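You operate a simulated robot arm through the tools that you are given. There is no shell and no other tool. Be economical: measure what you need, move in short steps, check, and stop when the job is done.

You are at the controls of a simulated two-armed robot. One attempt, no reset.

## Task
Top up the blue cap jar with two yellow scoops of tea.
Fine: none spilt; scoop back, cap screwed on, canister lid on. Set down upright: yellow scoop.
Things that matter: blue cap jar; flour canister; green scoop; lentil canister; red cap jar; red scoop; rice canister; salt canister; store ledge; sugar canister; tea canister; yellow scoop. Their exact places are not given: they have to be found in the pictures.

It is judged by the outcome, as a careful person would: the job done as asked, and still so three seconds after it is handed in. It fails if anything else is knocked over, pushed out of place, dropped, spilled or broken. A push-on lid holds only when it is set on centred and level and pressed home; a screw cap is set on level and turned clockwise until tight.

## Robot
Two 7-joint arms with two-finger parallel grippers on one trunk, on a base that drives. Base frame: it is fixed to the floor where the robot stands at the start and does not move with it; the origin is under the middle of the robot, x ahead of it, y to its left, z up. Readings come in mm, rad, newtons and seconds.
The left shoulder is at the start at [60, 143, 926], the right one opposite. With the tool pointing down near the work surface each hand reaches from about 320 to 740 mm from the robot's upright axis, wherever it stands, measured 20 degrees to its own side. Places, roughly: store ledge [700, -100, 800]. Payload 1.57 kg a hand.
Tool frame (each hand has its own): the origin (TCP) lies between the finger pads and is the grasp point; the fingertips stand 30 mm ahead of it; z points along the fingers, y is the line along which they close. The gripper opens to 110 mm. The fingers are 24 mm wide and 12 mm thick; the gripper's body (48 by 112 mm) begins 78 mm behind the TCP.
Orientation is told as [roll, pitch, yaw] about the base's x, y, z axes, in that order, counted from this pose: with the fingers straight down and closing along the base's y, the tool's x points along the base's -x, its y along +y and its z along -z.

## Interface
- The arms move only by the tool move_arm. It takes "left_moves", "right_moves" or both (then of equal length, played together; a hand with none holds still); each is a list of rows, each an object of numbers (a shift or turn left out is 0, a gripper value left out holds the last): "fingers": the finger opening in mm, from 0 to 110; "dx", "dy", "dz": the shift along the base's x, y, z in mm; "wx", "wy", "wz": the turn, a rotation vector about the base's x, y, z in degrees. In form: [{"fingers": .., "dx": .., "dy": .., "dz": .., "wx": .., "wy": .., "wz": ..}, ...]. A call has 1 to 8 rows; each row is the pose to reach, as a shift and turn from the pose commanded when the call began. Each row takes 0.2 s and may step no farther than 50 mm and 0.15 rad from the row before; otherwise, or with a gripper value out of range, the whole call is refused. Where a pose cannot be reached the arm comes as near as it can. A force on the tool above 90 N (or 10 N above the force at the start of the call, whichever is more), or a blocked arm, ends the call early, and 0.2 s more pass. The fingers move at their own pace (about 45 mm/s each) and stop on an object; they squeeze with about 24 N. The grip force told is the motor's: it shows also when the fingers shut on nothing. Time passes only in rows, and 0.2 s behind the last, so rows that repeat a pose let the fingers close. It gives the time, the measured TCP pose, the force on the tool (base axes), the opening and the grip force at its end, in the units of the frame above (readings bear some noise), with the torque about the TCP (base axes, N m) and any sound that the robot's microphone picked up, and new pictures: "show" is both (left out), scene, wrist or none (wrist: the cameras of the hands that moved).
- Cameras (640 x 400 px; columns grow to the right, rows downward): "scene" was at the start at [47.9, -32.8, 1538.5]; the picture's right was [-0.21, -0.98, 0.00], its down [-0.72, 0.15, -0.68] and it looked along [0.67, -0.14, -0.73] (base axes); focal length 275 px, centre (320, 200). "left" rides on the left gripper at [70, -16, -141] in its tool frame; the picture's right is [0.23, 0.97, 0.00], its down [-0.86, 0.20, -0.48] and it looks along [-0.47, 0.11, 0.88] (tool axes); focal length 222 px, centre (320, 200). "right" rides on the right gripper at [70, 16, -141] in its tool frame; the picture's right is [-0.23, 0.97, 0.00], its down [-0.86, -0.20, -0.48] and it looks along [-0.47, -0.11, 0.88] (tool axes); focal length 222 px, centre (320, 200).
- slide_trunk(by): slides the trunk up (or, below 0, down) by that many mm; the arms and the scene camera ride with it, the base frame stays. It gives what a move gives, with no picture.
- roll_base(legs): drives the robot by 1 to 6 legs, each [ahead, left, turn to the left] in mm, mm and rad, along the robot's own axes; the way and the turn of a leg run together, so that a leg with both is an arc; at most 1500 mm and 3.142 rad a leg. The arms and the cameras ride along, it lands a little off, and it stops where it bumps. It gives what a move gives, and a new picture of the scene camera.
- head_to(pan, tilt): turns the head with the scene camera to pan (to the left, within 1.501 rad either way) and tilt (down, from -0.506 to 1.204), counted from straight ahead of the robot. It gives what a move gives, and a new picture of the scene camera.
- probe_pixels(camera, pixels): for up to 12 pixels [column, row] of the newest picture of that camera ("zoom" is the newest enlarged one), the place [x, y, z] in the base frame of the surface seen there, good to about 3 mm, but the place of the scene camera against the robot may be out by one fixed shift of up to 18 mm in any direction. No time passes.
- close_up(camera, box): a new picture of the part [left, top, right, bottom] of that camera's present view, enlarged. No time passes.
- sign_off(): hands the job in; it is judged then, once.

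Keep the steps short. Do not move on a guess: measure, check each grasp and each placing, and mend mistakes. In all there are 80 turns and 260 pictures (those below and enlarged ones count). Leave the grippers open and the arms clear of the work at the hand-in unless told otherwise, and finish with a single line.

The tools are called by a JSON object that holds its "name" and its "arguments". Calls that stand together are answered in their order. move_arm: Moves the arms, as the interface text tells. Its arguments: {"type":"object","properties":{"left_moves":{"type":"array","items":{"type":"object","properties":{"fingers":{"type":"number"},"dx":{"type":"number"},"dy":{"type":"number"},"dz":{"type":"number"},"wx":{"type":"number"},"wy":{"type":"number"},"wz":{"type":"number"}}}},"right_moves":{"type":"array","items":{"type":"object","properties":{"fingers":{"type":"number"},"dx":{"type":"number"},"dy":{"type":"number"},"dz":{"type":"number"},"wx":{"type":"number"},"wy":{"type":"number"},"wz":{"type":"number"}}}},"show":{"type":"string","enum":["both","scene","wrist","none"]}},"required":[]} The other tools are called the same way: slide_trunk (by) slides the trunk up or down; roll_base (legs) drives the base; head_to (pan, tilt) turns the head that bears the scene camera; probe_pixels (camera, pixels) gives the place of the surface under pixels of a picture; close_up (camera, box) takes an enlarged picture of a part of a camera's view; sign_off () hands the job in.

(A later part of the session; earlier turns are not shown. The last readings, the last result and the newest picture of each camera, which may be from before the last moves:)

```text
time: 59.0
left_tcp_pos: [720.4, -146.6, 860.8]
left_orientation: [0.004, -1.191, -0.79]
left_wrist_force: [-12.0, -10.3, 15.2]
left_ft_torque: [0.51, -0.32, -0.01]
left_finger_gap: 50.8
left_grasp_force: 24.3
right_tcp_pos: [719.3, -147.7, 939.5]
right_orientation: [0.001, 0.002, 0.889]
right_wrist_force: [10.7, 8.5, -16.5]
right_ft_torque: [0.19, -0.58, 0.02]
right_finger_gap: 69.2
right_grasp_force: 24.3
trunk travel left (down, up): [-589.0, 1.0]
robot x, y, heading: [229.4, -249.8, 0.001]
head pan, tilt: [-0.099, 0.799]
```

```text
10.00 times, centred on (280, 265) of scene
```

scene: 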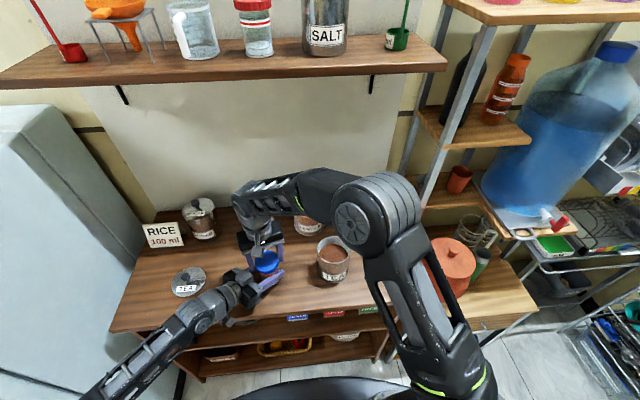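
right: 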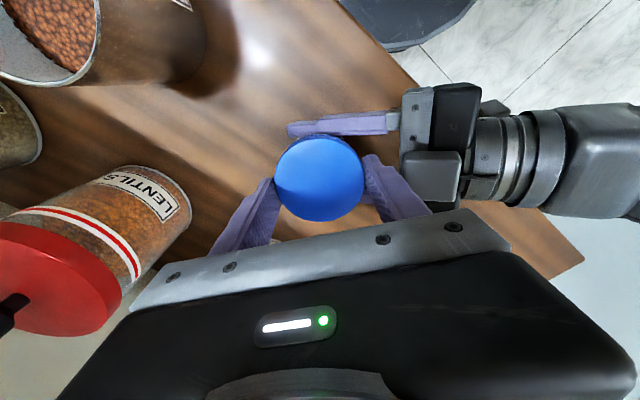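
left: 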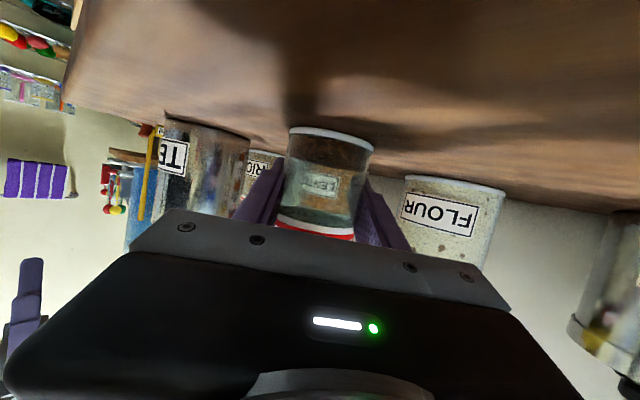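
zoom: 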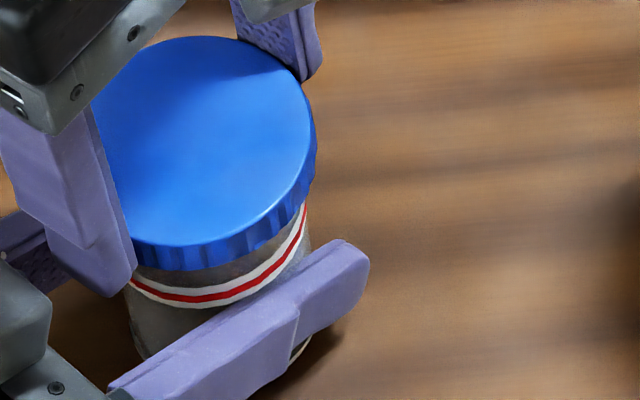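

The cap has risen about 9–10 mm against the jar, so it is unscrewing. I'll relieve the pull and do another stroke.

{"name": "move_arm", "arguments": {"right_moves": [{"dz": -5}, {"dz": -5, "fingers": 78}, {"dz": -5, "wz": -8.5}, {"dz": -5, "wz": -17}, {"dz": -5, "wz": -25.5}, {"dz": -5, "wz": -34}, {"dz": -5, "wz": -42.5}, {"dz": -5, "wz": -51}], "show": "none"}}

{"name": "move_arm", "arguments": {"right_moves": [{"wz": -8.5}, {"wz": -17}, {"wz": -25.5}, {"wz": -34}, {"wz": -42.5}, {"wz": -51}, {"wz": -59.5}, {"wz": -68}], "show": "none"}}

{"name": "move_arm", "arguments": {"right_moves": [{"fingers": 58}, {"fingers": 58}, {"wz": 8.5}, {"wz": 17, "dz": 0.3}, {"wz": 25.5, "dz": 0.6}, {"wz": 34, "dz": 0.9}, {"wz": 42.5, "dz": 1.2}, {"wz": 51, "dz": 1.5}], "show": "none"}}

{"name": "move_arm", "arguments": {"right_moves": [{"wz": 8.5, "dz": 0.3}, {"wz": 17, "dz": 0.6}, {"wz": 25.5, "dz": 0.9}, {"wz": 34, "dz": 1.2}, {"wz": 42.5, "dz": 1.5}, {"wz": 51, "dz": 1.8}, {"wz": 59.5, "dz": 2}, {"wz": 68, "dz": 2.2}], "show": "none"}}

{"name": "move_arm", "arguments": {"right_moves": [{"dz": 1}, {"dz": 2}], "show": "scene"}}

{"name": "close_up", "arguments": {"camera": "scene", "box": [260, 245, 300, 285]}}

```text
time: 60.8
left_tcp_pos: [718.8, -146.9, 858.1]
left_orientation: [0.001, -1.184, -0.786]
left_wrist_force: [0.5, 0.0, -1.5]
left_ft_torque: [0.04, -0.02, -0.02]
left_finger_gap: 50.0
left_grasp_force: 24.1
right_tcp_pos: [717.9, -147.8, 935.7]
right_orientation: [0.001, 0.0, -0.006]
right_wrist_force: [-0.2, 0.4, 0.6]
right_ft_torque: [0.0, -0.01, 0.01]
right_finger_gap: 78.0
right_grasp_force: 0.0
trunk travel left (down, up): [-589.0, 1.0]
robot x, y, heading: [227.4, -249.6, -0.001]
head pan, tilt: [-0.099, 0.799]
```

```text
time: 62.5
left_tcp_pos: [720.5, -146.1, 859.7]
left_orientation: [0.001, -1.186, -0.785]
left_wrist_force: [-0.2, 0.6, -1.7]
left_ft_torque: [-0.01, 0.03, 0.0]
left_finger_gap: 50.0
left_grasp_force: 24.3
right_tcp_pos: [719.2, -146.1, 936.2]
right_orientation: [0.002, 0.001, -1.191]
right_wrist_force: [-1.2, 0.5, -0.2]
right_ft_torque: [0.0, 0.01, 0.0]
right_finger_gap: 77.9
right_grasp_force: 0.0
trunk travel left (down, up): [-589.0, 1.0]
robot x, y, heading: [224.8, -248.0, -0.003]
head pan, tilt: [-0.099, 0.799]
```

```text
time: 64.3
left_tcp_pos: [719.6, -145.9, 859.1]
left_orientation: [0.002, -1.186, -0.791]
left_wrist_force: [-0.6, -17.1, -0.1]
left_ft_torque: [0.86, -0.1, 0.53]
left_finger_gap: 57.1
left_grasp_force: 24.5
right_tcp_pos: [718.1, -144.7, 937.2]
right_orientation: [0.004, 0.002, -0.293]
right_wrist_force: [0.1, 16.8, -1.5]
right_ft_torque: [0.41, 0.06, -0.51]
right_finger_gap: 69.6
right_grasp_force: 23.8
trunk travel left (down, up): [-589.0, 1.0]
robot x, y, heading: [231.2, -249.9, -0.0]
head pan, tilt: [-0.099, 0.799]
```

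```text
time: 66.2
left_tcp_pos: [719.9, -145.7, 858.0]
left_orientation: [-0.001, -1.185, -0.788]
left_wrist_force: [-14.1, -15.5, -0.2]
left_ft_torque: [0.7, -0.43, 0.54]
left_finger_gap: 59.5
left_grasp_force: 24.3
right_tcp_pos: [720.7, -147.3, 939.5]
right_orientation: [-0.002, -0.003, 0.888]
right_wrist_force: [13.4, 15.3, -0.6]
right_ft_torque: [0.52, -0.57, -0.55]
right_finger_gap: 67.8
right_grasp_force: 24.4
trunk travel left (down, up): [-589.0, 1.0]
robot x, y, heading: [227.0, -247.7, -0.001]
head pan, tilt: [-0.099, 0.799]
```

```text
time: 66.8
left_tcp_pos: [719.1, -146.3, 860.5]
left_orientation: [0.003, -1.189, -0.791]
left_wrist_force: [-16.9, -12.6, 7.5]
left_ft_torque: [0.65, -0.69, 0.02]
left_finger_gap: 59.5
left_grasp_force: 24.1
right_tcp_pos: [719.6, -147.5, 941.7]
right_orientation: [0.0, -0.001, 0.888]
right_wrist_force: [15.5, 13.3, -7.9]
right_ft_torque: [0.39, -0.56, -0.04]
right_finger_gap: 68.6
right_grasp_force: 24.6
trunk travel left (down, up): [-589.0, 1.0]
robot x, y, heading: [228.1, -246.3, -0.001]
head pan, tilt: [-0.099, 0.799]
```

scene: 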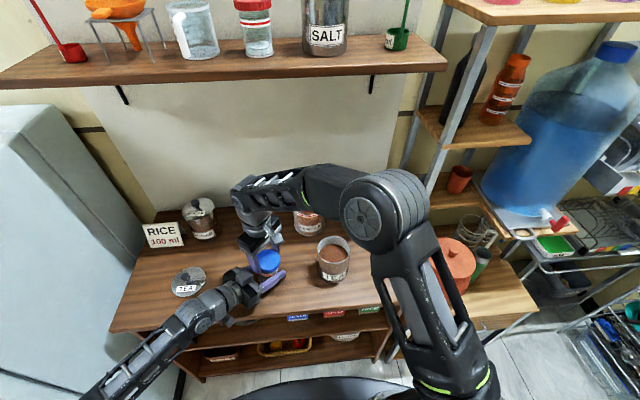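

```text
10.00 times, centred on (280, 265) of scene
```

zoom: 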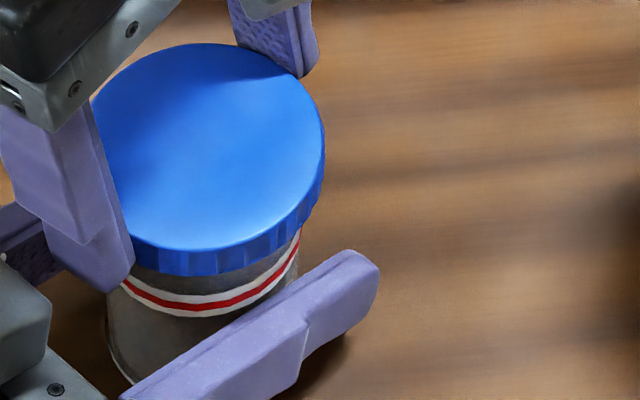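

The left gap grew to 59.5 mm, so the jar is tilting in that grip. I'll look through the left camera before going on.

{"name": "close_up", "arguments": {"camera": "left", "box": [180, 90, 460, 265]}}

{"name": "close_up", "arguments": {"camera": "right", "box": [220, 80, 480, 242]}}

```text
2.29 times, centred on (320, 178) of left
```

zoom: 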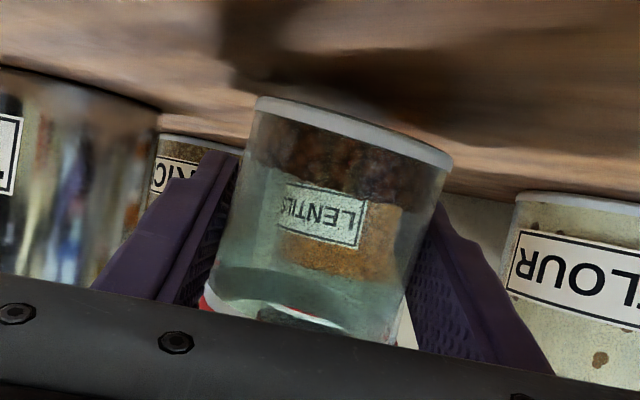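

```text
2.46 times, centred on (350, 161) of right
```

zoom: 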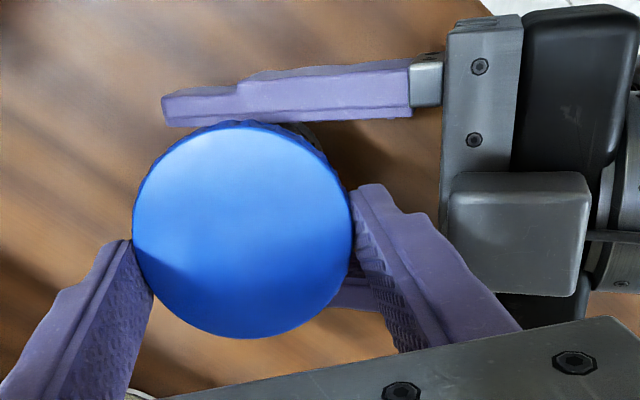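

The jar has tilted a few degrees in the left grip. I'll keep the cap held from above, lower both hands 3 mm so the base nears the ledge, then open the left to let it straighten.

{"name": "move_arm", "arguments": {"left_moves": [{"dz": -1.5}, {"dz": -3}, {"dz": -3, "fingers": 64}, {"dz": -3, "fingers": 70}, {"dz": -3, "fingers": 74}, {"dz": -3, "fingers": 74}], "right_moves": [{"dz": -1.5}, {"dz": -3}, {"dz": -3}, {"dz": -3}, {"dz": -3}, {"dz": -3}]}}

{"name": "close_up", "arguments": {"camera": "left", "box": [180, 90, 460, 265]}}

{"name": "close_up", "arguments": {"camera": "scene", "box": [230, 230, 310, 300]}}

```text
time: 68.2
left_tcp_pos: [720.1, -145.1, 855.2]
left_orientation: [0.0, -1.185, -0.785]
left_wrist_force: [-0.1, 0.0, -0.1]
left_ft_torque: [-0.01, -0.01, -0.01]
left_finger_gap: 74.0
left_grasp_force: 0.0
right_tcp_pos: [720.3, -148.5, 937.1]
right_orientation: [0.001, 0.001, 0.889]
right_wrist_force: [1.1, 0.1, -1.1]
right_ft_torque: [0.0, 0.0, 0.0]
right_finger_gap: 68.7
right_grasp_force: 23.9
trunk travel left (down, up): [-589.0, 1.0]
robot x, y, heading: [227.0, -245.1, -0.003]
head pan, tilt: [-0.099, 0.799]
```

scene: 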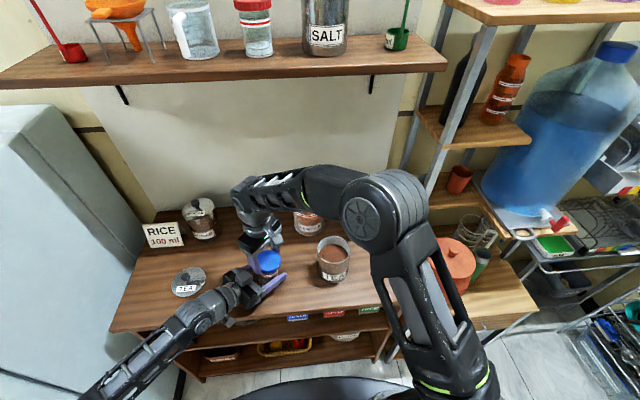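
right: 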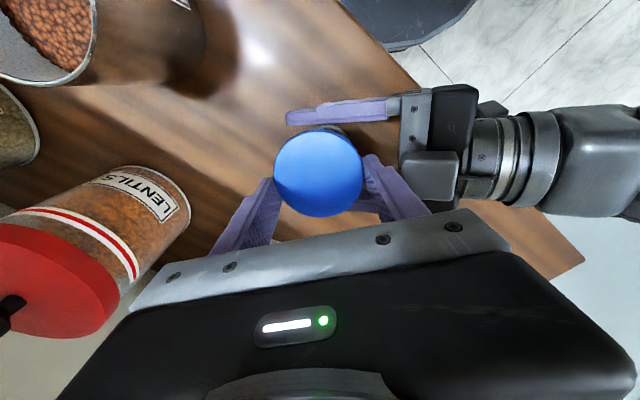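
left: 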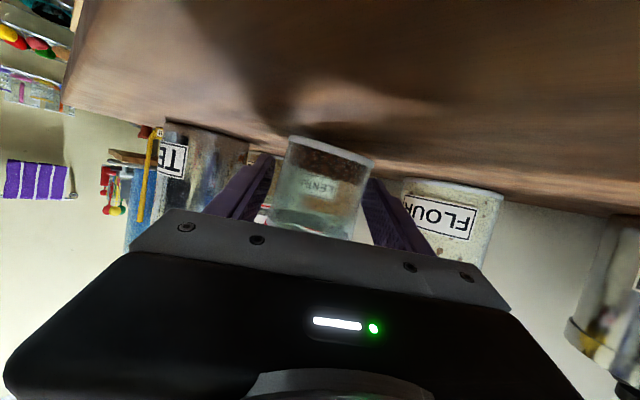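

```text
2.29 times, centred on (320, 178) of left
```

zoom: 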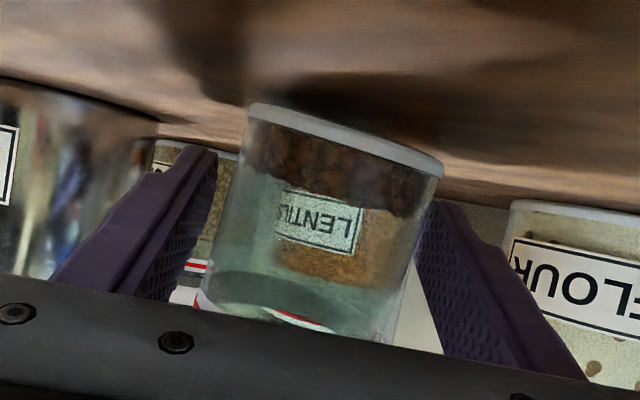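

```text
5.71 times, centred on (270, 265) of scene
```

zoom: 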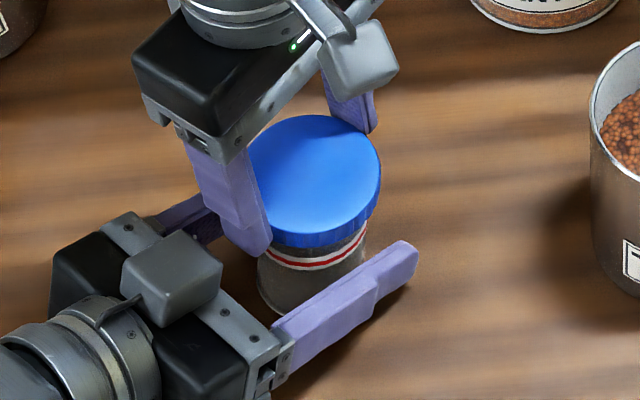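

Jar and cap hang together, slightly tilted. I'll lower until the base touches, then open the right fingers so it settles flat.

{"name": "move_arm", "arguments": {"right_moves": [{"dz": -1.5}, {"dz": -3}, {"dz": -4.5}, {"dz": -6}], "show": "none"}}

```text
time: 69.2
left_tcp_pos: [718.0, -146.4, 856.8]
left_orientation: [0.004, -1.187, -0.788]
left_wrist_force: [-0.5, 1.8, -0.2]
left_ft_torque: [0.0, -0.01, -0.01]
left_finger_gap: 73.9
left_grasp_force: 0.0
right_tcp_pos: [716.8, -145.1, 935.9]
right_orientation: [0.001, -0.005, 0.889]
right_wrist_force: [-0.1, 3.4, 26.7]
right_ft_torque: [-0.18, 0.24, -0.07]
right_finger_gap: 68.5
right_grasp_force: 24.1
trunk travel left (down, up): [-589.0, 1.0]
robot x, y, heading: [230.2, -249.4, -0.005]
head pan, tilt: [-0.099, 0.799]
```

Base is on the ledge (27 N). Ease up 5 mm of command and release the cap gently.

{"name": "move_arm", "arguments": {"right_moves": [{"dz": 4.5}, {"dz": 4.5, "fingers": 74}, {"dz": 4.5, "fingers": 80}, {"dz": 4.5, "fingers": 80}, {"dz": 40, "fingers": 96}, {"dz": 85, "fingers": 96}]}}

{"name": "close_up", "arguments": {"camera": "left", "box": [180, 90, 460, 265]}}

{"name": "close_up", "arguments": {"camera": "scene", "box": [230, 230, 310, 300]}}

{"name": "close_up", "arguments": {"camera": "right", "box": [220, 80, 420, 242]}}

```text
time: 70.5
left_tcp_pos: [719.3, -146.3, 856.6]
left_orientation: [0.002, -1.185, -0.787]
left_wrist_force: [-0.2, 0.2, -0.1]
left_ft_torque: [0.0, 0.03, 0.0]
left_finger_gap: 74.1
left_grasp_force: 0.0
right_tcp_pos: [717.0, -147.0, 1020.4]
right_orientation: [0.0, 0.002, 0.888]
right_wrist_force: [0.2, 0.3, -0.8]
right_ft_torque: [0.01, -0.02, 0.01]
right_finger_gap: 96.1
right_grasp_force: 0.1
trunk travel left (down, up): [-589.0, 1.0]
robot x, y, heading: [227.5, -244.1, -0.006]
head pan, tilt: [-0.099, 0.799]
```

scene: 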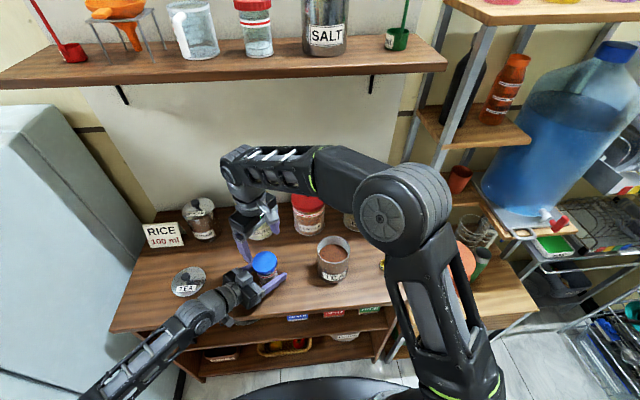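
right: 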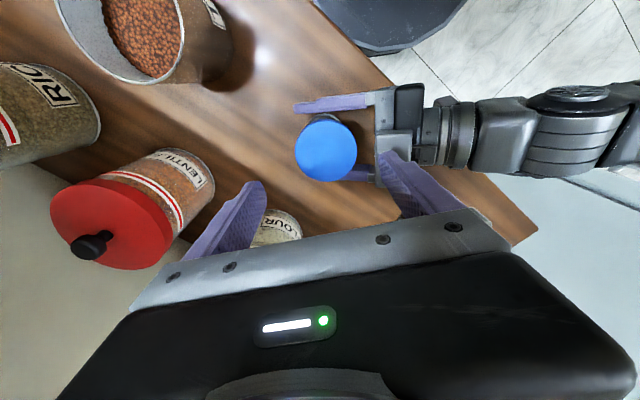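

```text
2.29 times, centred on (320, 178) of left
```

zoom: 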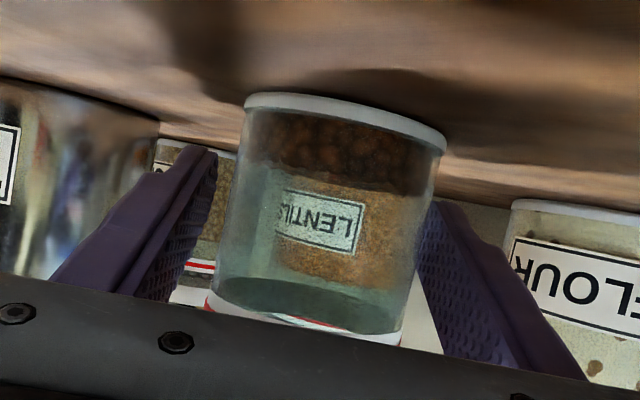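

```text
5.71 times, centred on (270, 265) of scene
```

zoom: 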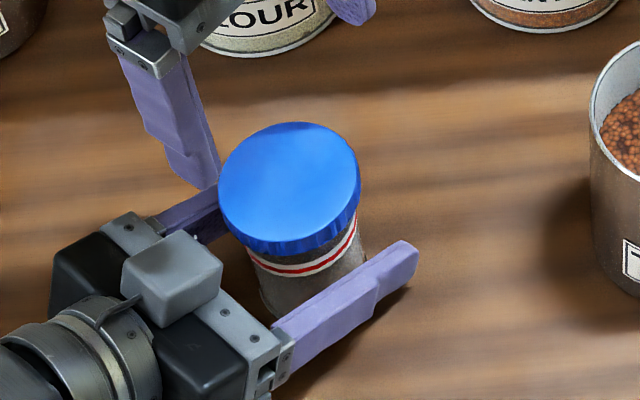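

```text
2.47 times, centred on (320, 161) of right
```

zoom: 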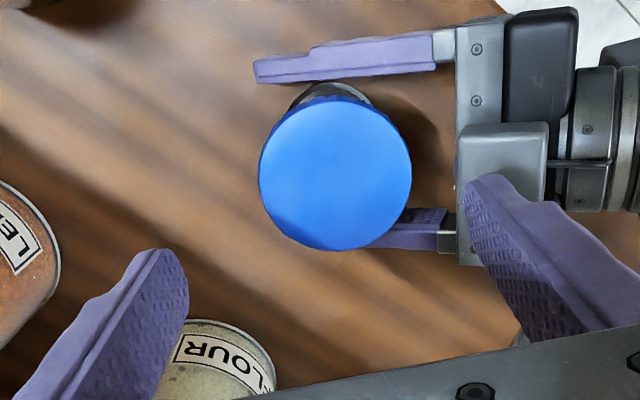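

Jar settled on the ledge. I'll probe the cap top for tilt and centre.

{"name": "probe_pixels", "arguments": {"camera": "zoom", "pixels": [[335, 110], [335, 240], [270, 175], [402, 175], [335, 175], [290, 130], [380, 220], [330, 92], [365, 105]]}}

{"name": "probe_pixels", "arguments": {"camera": "left", "pixels": [[290, 133], [318, 140], [345, 147], [370, 156], [289, 160], [366, 180]]}}

{"name": "close_up", "arguments": {"camera": "scene", "box": [250, 245, 290, 285]}}

```text
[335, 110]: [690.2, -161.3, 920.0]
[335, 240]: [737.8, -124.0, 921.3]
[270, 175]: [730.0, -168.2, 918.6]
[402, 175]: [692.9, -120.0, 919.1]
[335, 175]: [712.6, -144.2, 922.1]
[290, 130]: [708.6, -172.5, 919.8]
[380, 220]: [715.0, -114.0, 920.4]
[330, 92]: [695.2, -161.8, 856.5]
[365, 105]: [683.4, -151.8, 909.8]
```

```text
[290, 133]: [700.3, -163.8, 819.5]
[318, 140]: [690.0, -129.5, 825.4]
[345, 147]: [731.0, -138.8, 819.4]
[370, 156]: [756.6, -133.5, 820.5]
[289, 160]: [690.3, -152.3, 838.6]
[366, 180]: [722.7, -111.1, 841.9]
```

```text
10.00 times, centred on (270, 265) of scene
```

zoom: 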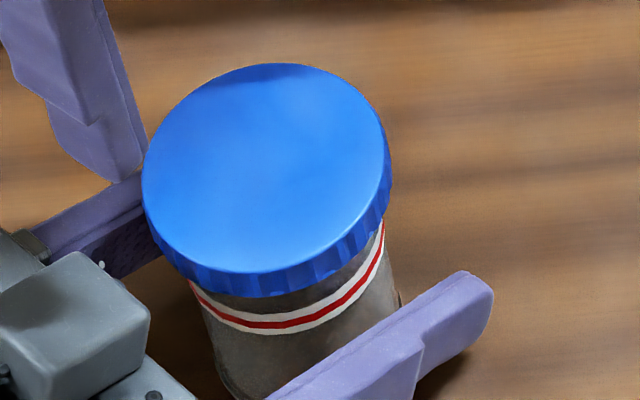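

The cap top is level at z≈920, only about 3 mm above the start. So the thread pitch is about 3 mm/turn and my extra lifting had raised the jar. Jar centre is now ≈(712,-144). I'll recentre the left hand and regrip the body.

{"name": "move_arm", "arguments": {"left_moves": [{"dx": -7.5, "dy": 2.5}, {"dx": -7.5, "dy": 2.5, "fingers": 60}, {"dx": -7.5, "dy": 2.5, "fingers": 40}, {"dx": -7.5, "dy": 2.5, "fingers": 40}, {"dx": -7.5, "dy": 2.5, "fingers": 40}], "right_moves": [{"wz": -8.5}, {"wz": -17}, {"wz": -25.5}, {"wz": -34}, {"wz": -42.5}], "show": "none"}}

{"name": "move_arm", "arguments": {"right_moves": [{"wz": -8.5}, {"wz": -17}, {"wz": -25.5}, {"wz": -34}, {"wz": -42.5}, {"wz": -51}, {"wz": -59.5}, {"wz": -68}], "show": "wrist"}}

{"name": "close_up", "arguments": {"camera": "right", "box": [220, 80, 420, 242]}}

```text
time: 71.8
left_tcp_pos: [712.5, -144.0, 856.5]
left_orientation: [0.0, -1.185, -0.788]
left_wrist_force: [-0.6, 0.3, 0.9]
left_ft_torque: [-0.04, 0.02, -0.01]
left_finger_gap: 57.2
left_grasp_force: 24.3
right_tcp_pos: [720.0, -147.4, 1018.9]
right_orientation: [-0.002, 0.001, 0.145]
right_wrist_force: [-1.2, -0.2, 0.0]
right_ft_torque: [0.01, -0.01, 0.02]
right_finger_gap: 95.8
right_grasp_force: 0.0
trunk travel left (down, up): [-589.0, 1.0]
robot x, y, heading: [228.0, -246.8, -0.004]
head pan, tilt: [-0.099, 0.799]
```

```text
time: 73.5
left_tcp_pos: [713.5, -143.6, 855.3]
left_orientation: [0.0, -1.186, -0.788]
left_wrist_force: [-0.6, -0.3, 1.1]
left_ft_torque: [-0.06, 0.02, -0.02]
left_finger_gap: 57.2
left_grasp_force: 24.2
right_tcp_pos: [718.4, -147.5, 1018.8]
right_orientation: [0.0, 0.001, -1.045]
right_wrist_force: [0.2, 0.1, 0.2]
right_ft_torque: [0.0, -0.01, 0.02]
right_finger_gap: 96.2
right_grasp_force: 0.1
trunk travel left (down, up): [-589.0, 1.0]
robot x, y, heading: [230.0, -249.9, 0.0]
head pan, tilt: [-0.099, 0.799]
```

right: 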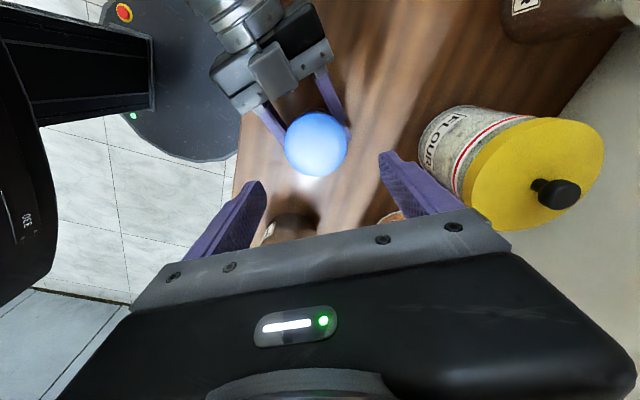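

```text
2.47 times, centred on (320, 161) of right
```

zoom: 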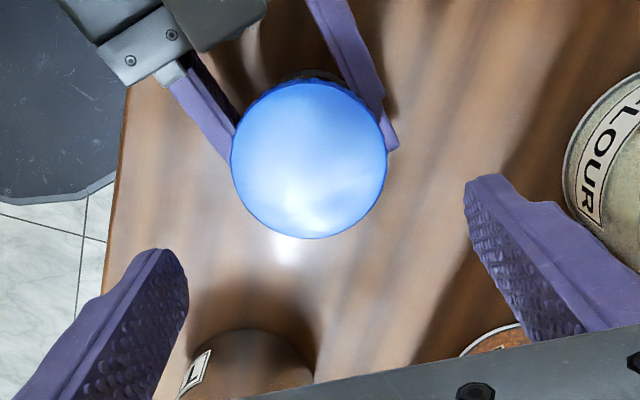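

Now the grip reads 57 mm, closer to the jar's true diameter; the earlier grip was off the axis. I'll check the jar's attitude and cap centre again.

{"name": "probe_pixels", "arguments": {"camera": "zoom", "pixels": [[309, 95], [309, 232], [236, 160], [382, 160], [309, 160], [260, 110], [360, 210], [360, 110], [260, 210]]}}

{"name": "close_up", "arguments": {"camera": "left", "box": [180, 90, 460, 265]}}

{"name": "close_up", "arguments": {"camera": "scene", "box": [230, 230, 310, 300]}}

```text
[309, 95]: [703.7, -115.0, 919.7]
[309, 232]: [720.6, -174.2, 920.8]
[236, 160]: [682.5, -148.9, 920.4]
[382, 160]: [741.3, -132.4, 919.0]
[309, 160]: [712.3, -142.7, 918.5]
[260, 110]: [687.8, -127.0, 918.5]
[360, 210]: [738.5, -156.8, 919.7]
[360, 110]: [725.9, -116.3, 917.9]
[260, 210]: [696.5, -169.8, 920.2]
```

```text
2.29 times, centred on (320, 178) of left
```

zoom: 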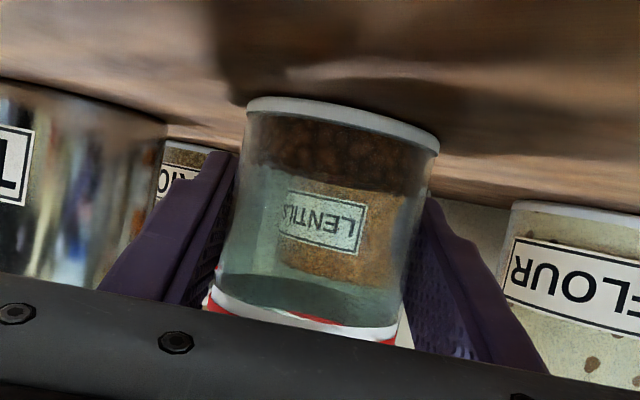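

```text
5.71 times, centred on (270, 265) of scene
```

zoom: 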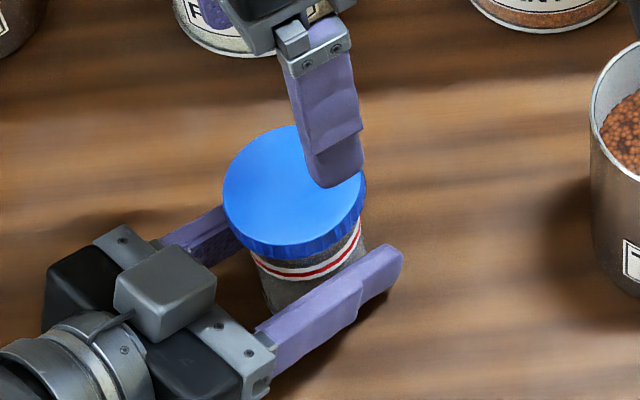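

Cap centre (712,-142.5), level, left hand centred. I'll bring the right hand onto it, grip, and turn +110° with only a small rise.

{"name": "move_arm", "arguments": {"right_moves": [{"dx": -7, "dy": 5, "dz": -40, "fingers": 84}, {"dx": -7, "dy": 5, "dz": -75}, {"dx": -7, "dy": 5, "dz": -91}, {"dx": -7, "dy": 5, "dz": -91, "fingers": 58}, {"dx": -7, "dy": 5, "dz": -91, "fingers": 58}, {"dx": -7, "dy": 5, "dz": -91, "fingers": 58}], "show": "none"}}

{"name": "move_arm", "arguments": {"right_moves": [{"wz": 8.5}, {"wz": 17}, {"wz": 25.5, "dz": 0.2}, {"wz": 34, "dz": 0.3}], "show": "wrist"}}

```text
time: 75.0
left_tcp_pos: [712.5, -144.1, 856.3]
left_orientation: [0.0, -1.188, -0.787]
left_wrist_force: [-11.5, -3.7, 1.9]
left_ft_torque: [0.22, -0.59, 0.06]
left_finger_gap: 57.0
left_grasp_force: 24.2
right_tcp_pos: [711.7, -143.5, 927.0]
right_orientation: [0.004, -0.002, -1.04]
right_wrist_force: [11.8, 4.6, -4.4]
right_ft_torque: [0.07, -0.23, -0.07]
right_finger_gap: 70.1
right_grasp_force: 24.5
trunk travel left (down, up): [-589.0, 1.0]
robot x, y, heading: [232.1, -242.3, -0.003]
head pan, tilt: [-0.099, 0.799]
```

```text
time: 76.0
left_tcp_pos: [712.8, -143.5, 855.6]
left_orientation: [0.0, -1.185, -0.784]
left_wrist_force: [-6.3, -12.3, -1.9]
left_ft_torque: [0.48, -0.17, 0.58]
left_finger_gap: 52.7
left_grasp_force: 14.5
right_tcp_pos: [709.8, -141.7, 926.2]
right_orientation: [0.001, -0.001, -0.442]
right_wrist_force: [6.1, 12.9, -1.2]
right_ft_torque: [0.42, -0.25, -0.5]
right_finger_gap: 70.4
right_grasp_force: 24.6
trunk travel left (down, up): [-589.0, 1.0]
robot x, y, heading: [229.1, -248.6, -0.0]
head pan, tilt: [-0.099, 0.799]
```

right: 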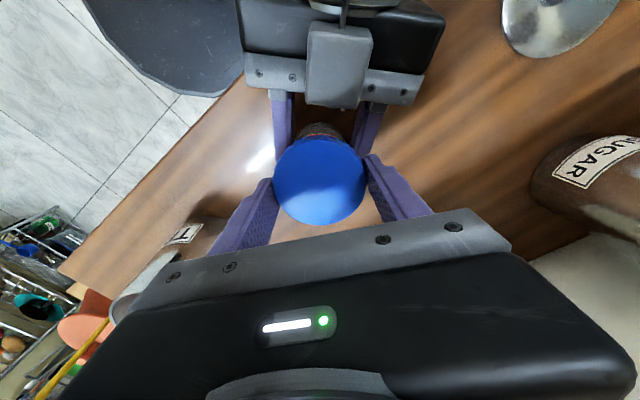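

The left gap varies with jar rotation (57→52.7), so the jar acts as a faceted body: flats at 50 mm hold best. I'll keep turning until the gap is at 50, then the flats should hold it.

{"name": "move_arm", "arguments": {"right_moves": [{"wz": 8.5}, {"wz": 17}], "show": "none"}}

{"name": "move_arm", "arguments": {"right_moves": [{"wz": 8.5}, {"wz": 17}, {"wz": 25.5}], "show": "none"}}

```text
time: 76.5
left_tcp_pos: [712.6, -144.6, 856.0]
left_orientation: [0.0, -1.185, -0.788]
left_wrist_force: [-9.6, -13.4, 0.0]
left_ft_torque: [0.67, -0.46, 0.69]
left_finger_gap: 57.0
left_grasp_force: 24.0
right_tcp_pos: [711.5, -142.6, 927.1]
right_orientation: [0.0, -0.003, -0.147]
right_wrist_force: [9.7, 13.0, 0.3]
right_ft_torque: [0.23, -0.28, -0.66]
right_finger_gap: 70.8
right_grasp_force: 24.1
trunk travel left (down, up): [-589.0, 1.0]
robot x, y, heading: [228.5, -249.0, -0.001]
head pan, tilt: [-0.099, 0.799]
```

```text
time: 77.3
left_tcp_pos: [712.3, -144.6, 856.3]
left_orientation: [0.001, -1.187, -0.789]
left_wrist_force: [-5.8, -16.1, -0.4]
left_ft_torque: [0.53, -0.25, 0.15]
left_finger_gap: 55.3
left_grasp_force: 24.1
right_tcp_pos: [713.4, -140.9, 926.6]
right_orientation: [0.001, -0.001, 0.299]
right_wrist_force: [6.3, 16.4, -0.6]
right_ft_torque: [0.59, -0.2, -0.13]
right_finger_gap: 71.0
right_grasp_force: 23.9
trunk travel left (down, up): [-589.0, 1.0]
robot x, y, heading: [229.4, -246.6, -0.002]
head pan, tilt: [-0.099, 0.799]
```

There's a persistent side load of about 17 N toward (+x,+y) between the hands, which could bind the thread. I'll shift the right hand to cancel it and re-read.

{"name": "move_arm", "arguments": {"right_moves": [{"dx": 1, "dy": 1.5}, {"dx": 1.5, "dy": 3}], "show": "none"}}

{"name": "move_arm", "arguments": {"right_moves": [{"dx": 0.5, "dy": 1}, {"dx": 1, "dy": 2}], "show": "wrist"}}

{"name": "close_up", "arguments": {"camera": "left", "box": [180, 90, 460, 265]}}

{"name": "close_up", "arguments": {"camera": "right", "box": [220, 80, 420, 242]}}

```text
time: 78.0
left_tcp_pos: [712.6, -142.8, 855.6]
left_orientation: [0.006, -1.185, -0.789]
left_wrist_force: [-1.2, -6.4, 0.0]
left_ft_torque: [0.11, -0.21, -0.03]
left_finger_gap: 54.4
left_grasp_force: 24.6
right_tcp_pos: [712.8, -140.3, 926.5]
right_orientation: [-0.001, 0.004, 0.296]
right_wrist_force: [-0.9, 6.0, 2.2]
right_ft_torque: [0.24, 0.21, 0.01]
right_finger_gap: 70.7
right_grasp_force: 24.1
trunk travel left (down, up): [-589.0, 1.0]
robot x, y, heading: [229.7, -249.7, -0.004]
head pan, tilt: [-0.099, 0.799]
```

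```text
time: 78.5
left_tcp_pos: [714.3, -140.5, 856.1]
left_orientation: [0.003, -1.185, -0.785]
left_wrist_force: [5.7, 6.9, -0.8]
left_ft_torque: [-0.5, 0.3, -0.14]
left_finger_gap: 54.1
left_grasp_force: 24.2
right_tcp_pos: [714.6, -139.3, 927.3]
right_orientation: [-0.004, 0.003, 0.293]
right_wrist_force: [-6.9, -8.8, 7.1]
right_ft_torque: [-0.35, 0.24, 0.05]
right_finger_gap: 70.4
right_grasp_force: 24.3
trunk travel left (down, up): [-589.0, 1.0]
robot x, y, heading: [228.4, -246.3, -0.006]
head pan, tilt: [-0.099, 0.799]
```

right: 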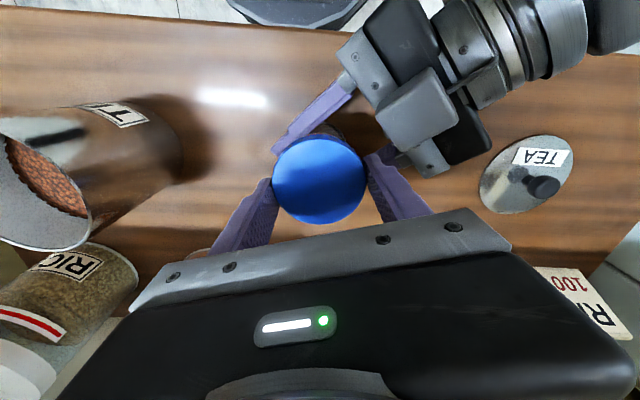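

```text
2.29 times, centred on (320, 178) of left
```

zoom: 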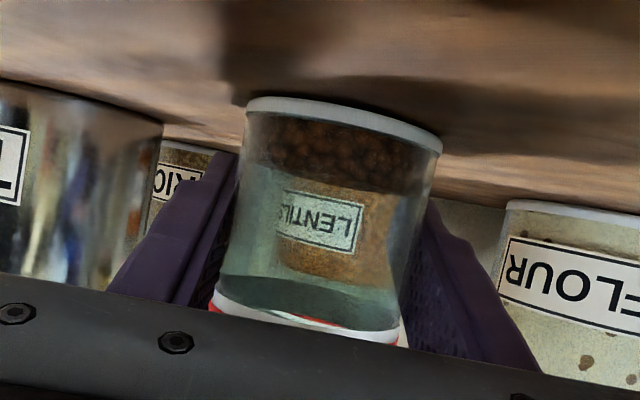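

```text
2.47 times, centred on (320, 161) of right
```

zoom: 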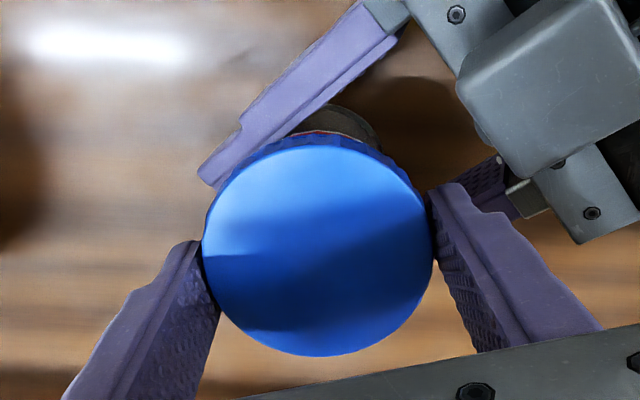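

Nearly balanced; back off 0.5/0.9 mm and turn on to +51° to see if the cap now turns freely.

{"name": "move_arm", "arguments": {"right_moves": [{"dx": -0.5, "dy": -0.9}, {"dx": -0.5, "dy": -0.9, "wz": 8.5}, {"dx": -0.5, "dy": -0.9, "wz": 17, "dz": 0.2}, {"dx": -0.5, "dy": -0.9, "wz": 25.5, "dz": 0.3}, {"dx": -0.5, "dy": -0.9, "wz": 34, "dz": 0.4}], "show": "none"}}

{"name": "move_arm", "arguments": {"right_moves": [{"fingers": 78}, {"fingers": 78}, {"wz": -8.5}, {"wz": -17}, {"wz": -25.5}, {"wz": -34}, {"wz": -42.5}, {"wz": -51}], "show": "none"}}

{"name": "move_arm", "arguments": {"right_moves": [{"wz": -8.5}, {"wz": -17}, {"wz": -25.5}, {"wz": -34}, {"wz": -42.5}, {"wz": -51}, {"wz": -59.5}, {"wz": -68}], "show": "wrist"}}

{"name": "probe_pixels", "arguments": {"camera": "right", "pixels": [[320, 180], [280, 180], [362, 180], [320, 142], [320, 222], [292, 152], [348, 208], [348, 152], [292, 208]]}}

```text
time: 79.8
left_tcp_pos: [712.1, -143.6, 855.5]
left_orientation: [0.0, -1.186, -0.783]
left_wrist_force: [6.2, 12.9, -1.1]
left_ft_torque: [-0.58, 0.17, 0.64]
left_finger_gap: 57.1
left_grasp_force: 22.0
right_tcp_pos: [714.1, -138.2, 926.5]
right_orientation: [-0.001, 0.002, 0.888]
right_wrist_force: [-6.0, -14.3, 0.7]
right_ft_torque: [-0.46, 0.16, -0.64]
right_finger_gap: 70.8
right_grasp_force: 24.2
trunk travel left (down, up): [-589.0, 1.0]
robot x, y, heading: [231.3, -251.8, -0.002]
head pan, tilt: [-0.099, 0.799]
```

```text
time: 81.5
left_tcp_pos: [711.4, -144.1, 857.3]
left_orientation: [0.002, -1.186, -0.787]
left_wrist_force: [-0.7, -2.1, 7.2]
left_ft_torque: [-0.22, 0.01, -0.04]
left_finger_gap: 49.8
left_grasp_force: 24.4
right_tcp_pos: [712.8, -138.7, 929.1]
right_orientation: [0.001, -0.001, -0.003]
right_wrist_force: [0.0, 0.1, 0.6]
right_ft_torque: [0.0, 0.02, -0.02]
right_finger_gap: 78.0
right_grasp_force: 0.0
trunk travel left (down, up): [-589.0, 1.0]
robot x, y, heading: [227.7, -249.2, -0.003]
head pan, tilt: [-0.099, 0.799]
```

```text
time: 83.3
left_tcp_pos: [712.5, -143.1, 856.5]
left_orientation: [0.005, -1.185, -0.791]
left_wrist_force: [3.3, -0.6, 9.5]
left_ft_torque: [-0.38, 0.06, -0.07]
left_finger_gap: 49.9
left_grasp_force: 24.5
right_tcp_pos: [712.3, -138.0, 927.8]
right_orientation: [-0.001, 0.0, -1.191]
right_wrist_force: [-2.1, -2.5, 1.8]
right_ft_torque: [-0.04, 0.08, 0.07]
right_finger_gap: 80.8
right_grasp_force: 1.8
trunk travel left (down, up): [-589.0, 1.0]
robot x, y, heading: [228.8, -254.2, 0.001]
head pan, tilt: [-0.099, 0.799]
```

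right: 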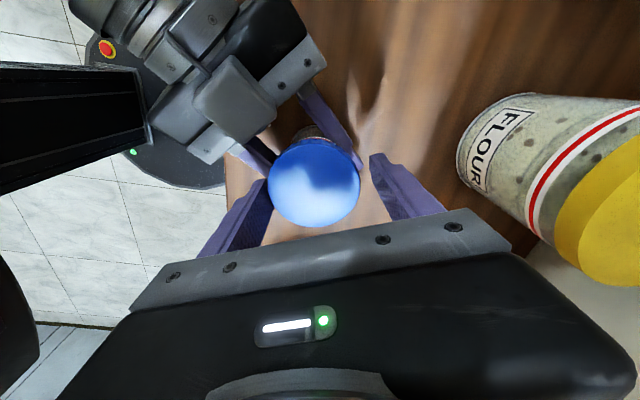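

```text
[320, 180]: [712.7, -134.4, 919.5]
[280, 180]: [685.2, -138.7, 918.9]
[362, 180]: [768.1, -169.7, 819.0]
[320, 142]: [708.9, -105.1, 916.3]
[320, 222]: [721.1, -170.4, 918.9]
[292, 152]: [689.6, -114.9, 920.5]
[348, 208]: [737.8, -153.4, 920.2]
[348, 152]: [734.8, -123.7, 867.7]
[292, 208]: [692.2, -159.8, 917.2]
```

When released, the left grip snapped to 50 mm, and the cap top hasn't risen further. It may already be free and just jammed by tilt and side load. For a clean test I'll open both hands so the jar settles upright, then measure the cap centre again.

{"name": "move_arm", "arguments": {"left_moves": [{"fingers": 60}, {"fingers": 76}, {"fingers": 76}, {"fingers": 76}], "right_moves": [{"fingers": 92}, {"fingers": 96}, {"fingers": 96, "dz": 45}, {"fingers": 96, "dz": 90}]}}

{"name": "close_up", "arguments": {"camera": "right", "box": [220, 80, 420, 242]}}

{"name": "close_up", "arguments": {"camera": "left", "box": [180, 90, 460, 265]}}

{"name": "close_up", "arguments": {"camera": "scene", "box": [240, 235, 300, 295]}}

```text
time: 84.3
left_tcp_pos: [713.3, -143.7, 856.3]
left_orientation: [0.001, -1.185, -0.788]
left_wrist_force: [-0.2, -0.2, 0.3]
left_ft_torque: [0.01, -0.04, -0.02]
left_finger_gap: 76.3
left_grasp_force: 0.1
right_tcp_pos: [714.2, -136.9, 1018.0]
right_orientation: [0.002, 0.0, -1.189]
right_wrist_force: [-0.2, -0.1, -0.8]
right_ft_torque: [-0.01, -0.03, 0.02]
right_finger_gap: 95.9
right_grasp_force: 0.0
trunk travel left (down, up): [-589.0, 1.0]
robot x, y, heading: [227.7, -248.0, -0.002]
head pan, tilt: [-0.099, 0.799]
```

scene: 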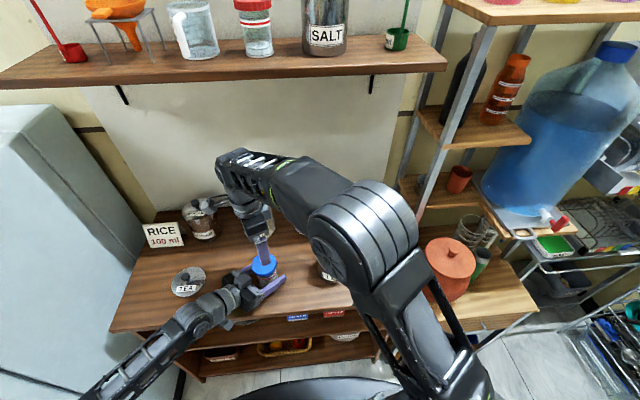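
right: 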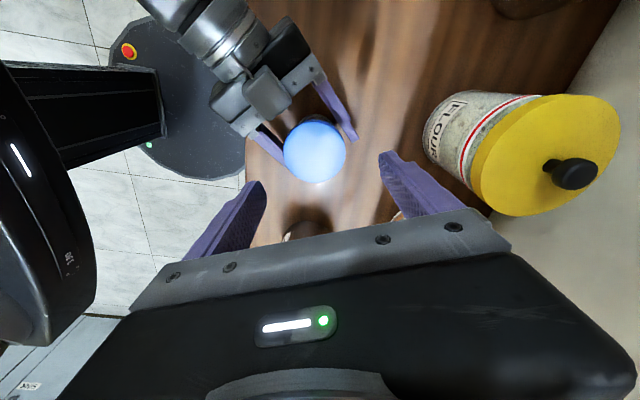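
left: 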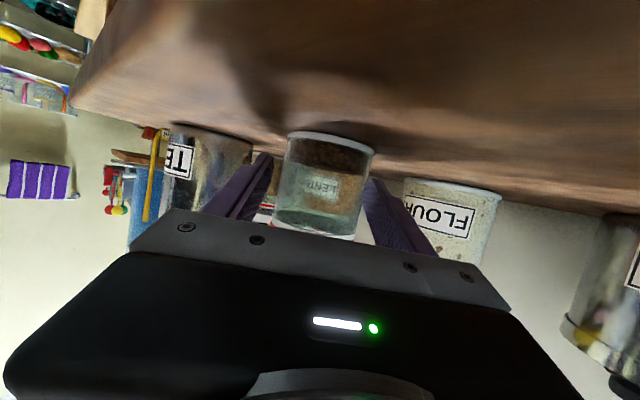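

```text
2.47 times, centred on (320, 161) of right
```

zoom: 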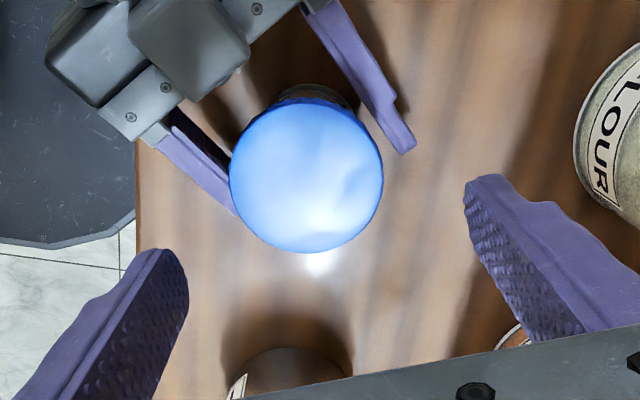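

```text
2.29 times, centred on (320, 178) of left
```

zoom: 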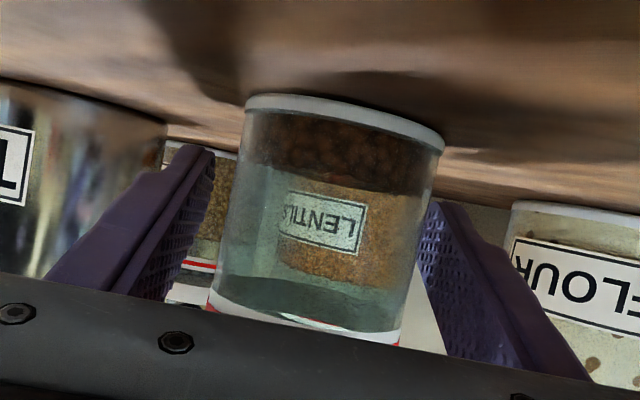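

```text
6.67 times, centred on (270, 265) of scene
```

zoom: 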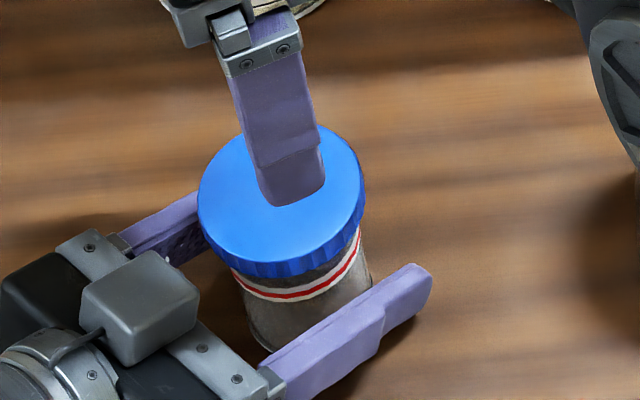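

{"name": "probe_pixels", "arguments": {"camera": "right", "pixels": [[315, 152], [287, 152], [344, 152], [315, 125], [315, 180], [295, 132], [335, 172], [335, 132], [295, 172]]}}

{"name": "probe_pixels", "arguments": {"camera": "left", "pixels": [[290, 150], [300, 150], [310, 155], [320, 155], [330, 155], [345, 155], [360, 160], [368, 165], [325, 134], [295, 134]]}}

```text
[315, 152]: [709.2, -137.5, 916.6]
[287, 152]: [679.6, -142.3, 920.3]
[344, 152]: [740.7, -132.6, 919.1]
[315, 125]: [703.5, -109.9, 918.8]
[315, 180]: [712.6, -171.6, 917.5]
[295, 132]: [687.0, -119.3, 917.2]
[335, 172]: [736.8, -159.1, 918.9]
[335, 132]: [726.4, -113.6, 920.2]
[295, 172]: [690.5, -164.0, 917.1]
```

```text
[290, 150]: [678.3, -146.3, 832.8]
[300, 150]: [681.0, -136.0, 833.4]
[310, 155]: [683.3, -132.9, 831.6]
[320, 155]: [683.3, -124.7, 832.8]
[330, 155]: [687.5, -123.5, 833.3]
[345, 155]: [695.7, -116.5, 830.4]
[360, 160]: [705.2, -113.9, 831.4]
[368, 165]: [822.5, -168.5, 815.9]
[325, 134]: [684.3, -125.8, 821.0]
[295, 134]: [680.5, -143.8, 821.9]
```

The jar stands level, cap centre ≈(709.5,-139). With the left hand open, I'll grip the cap and lift: this shows whether it's free.

{"name": "move_arm", "arguments": {"right_moves": [{"dx": -3.8, "dy": -1.4, "dz": -45, "fingers": 84}, {"dx": -3.8, "dy": -1.4, "dz": -80}, {"dx": -3.8, "dy": -1.4, "dz": -92}, {"dx": -3.8, "dy": -1.4, "dz": -92, "fingers": 58}, {"dx": -3.8, "dy": -1.4, "dz": -92, "fingers": 58}], "show": "none"}}

{"name": "move_arm", "arguments": {"right_moves": [{"dz": 2}, {"dz": 5}, {"dz": 9}]}}

{"name": "close_up", "arguments": {"camera": "scene", "box": [240, 235, 300, 295]}}

{"name": "close_up", "arguments": {"camera": "left", "box": [180, 90, 460, 265]}}

```text
time: 85.5
left_tcp_pos: [713.1, -143.7, 855.1]
left_orientation: [-0.001, -1.184, -0.787]
left_wrist_force: [0.5, -0.6, 0.0]
left_ft_torque: [-0.01, -0.01, 0.01]
left_finger_gap: 76.1
left_grasp_force: 0.0
right_tcp_pos: [709.0, -138.6, 925.7]
right_orientation: [0.0, 0.0, -1.188]
right_wrist_force: [0.6, -0.1, -0.1]
right_ft_torque: [0.01, -0.03, -0.02]
right_finger_gap: 70.4
right_grasp_force: 22.9
trunk travel left (down, up): [-589.0, 1.0]
robot x, y, heading: [228.0, -252.8, -0.002]
head pan, tilt: [-0.099, 0.799]
```

```text
time: 86.3
left_tcp_pos: [713.4, -142.9, 856.1]
left_orientation: [0.002, -1.184, -0.787]
left_wrist_force: [-0.9, 0.3, 0.0]
left_ft_torque: [0.0, -0.01, 0.0]
left_finger_gap: 76.1
left_grasp_force: 0.1
right_tcp_pos: [708.3, -139.7, 933.5]
right_orientation: [0.0, -0.001, -1.188]
right_wrist_force: [0.0, 0.0, -0.9]
right_ft_torque: [-0.01, 0.01, -0.01]
right_finger_gap: 70.4
right_grasp_force: 24.0
trunk travel left (down, up): [-589.0, 1.0]
robot x, y, heading: [227.5, -248.3, 0.003]
head pan, tilt: [-0.099, 0.799]
```

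scene: 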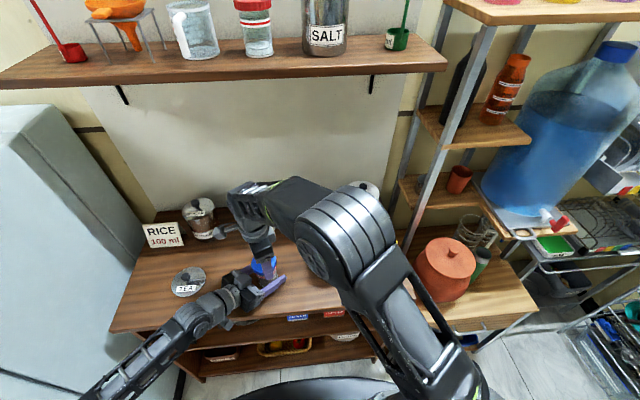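
right: 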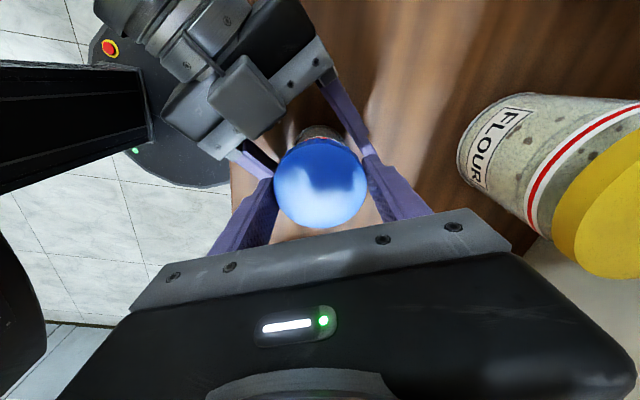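

```text
6.67 times, centred on (270, 265) of scene
```

zoom: 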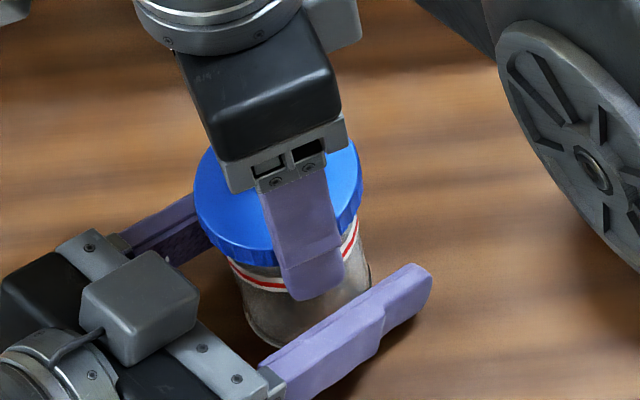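

```text
2.29 times, centred on (320, 178) of left
```

zoom: 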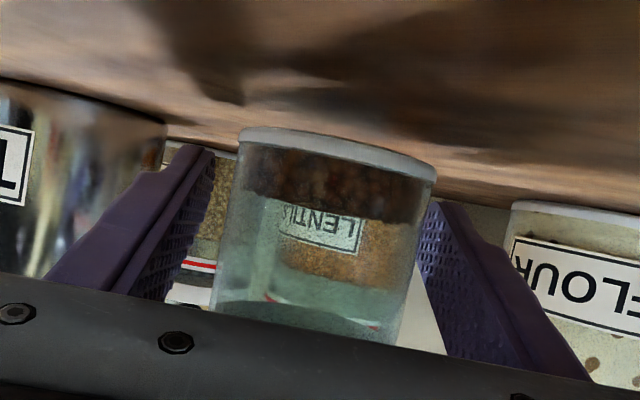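

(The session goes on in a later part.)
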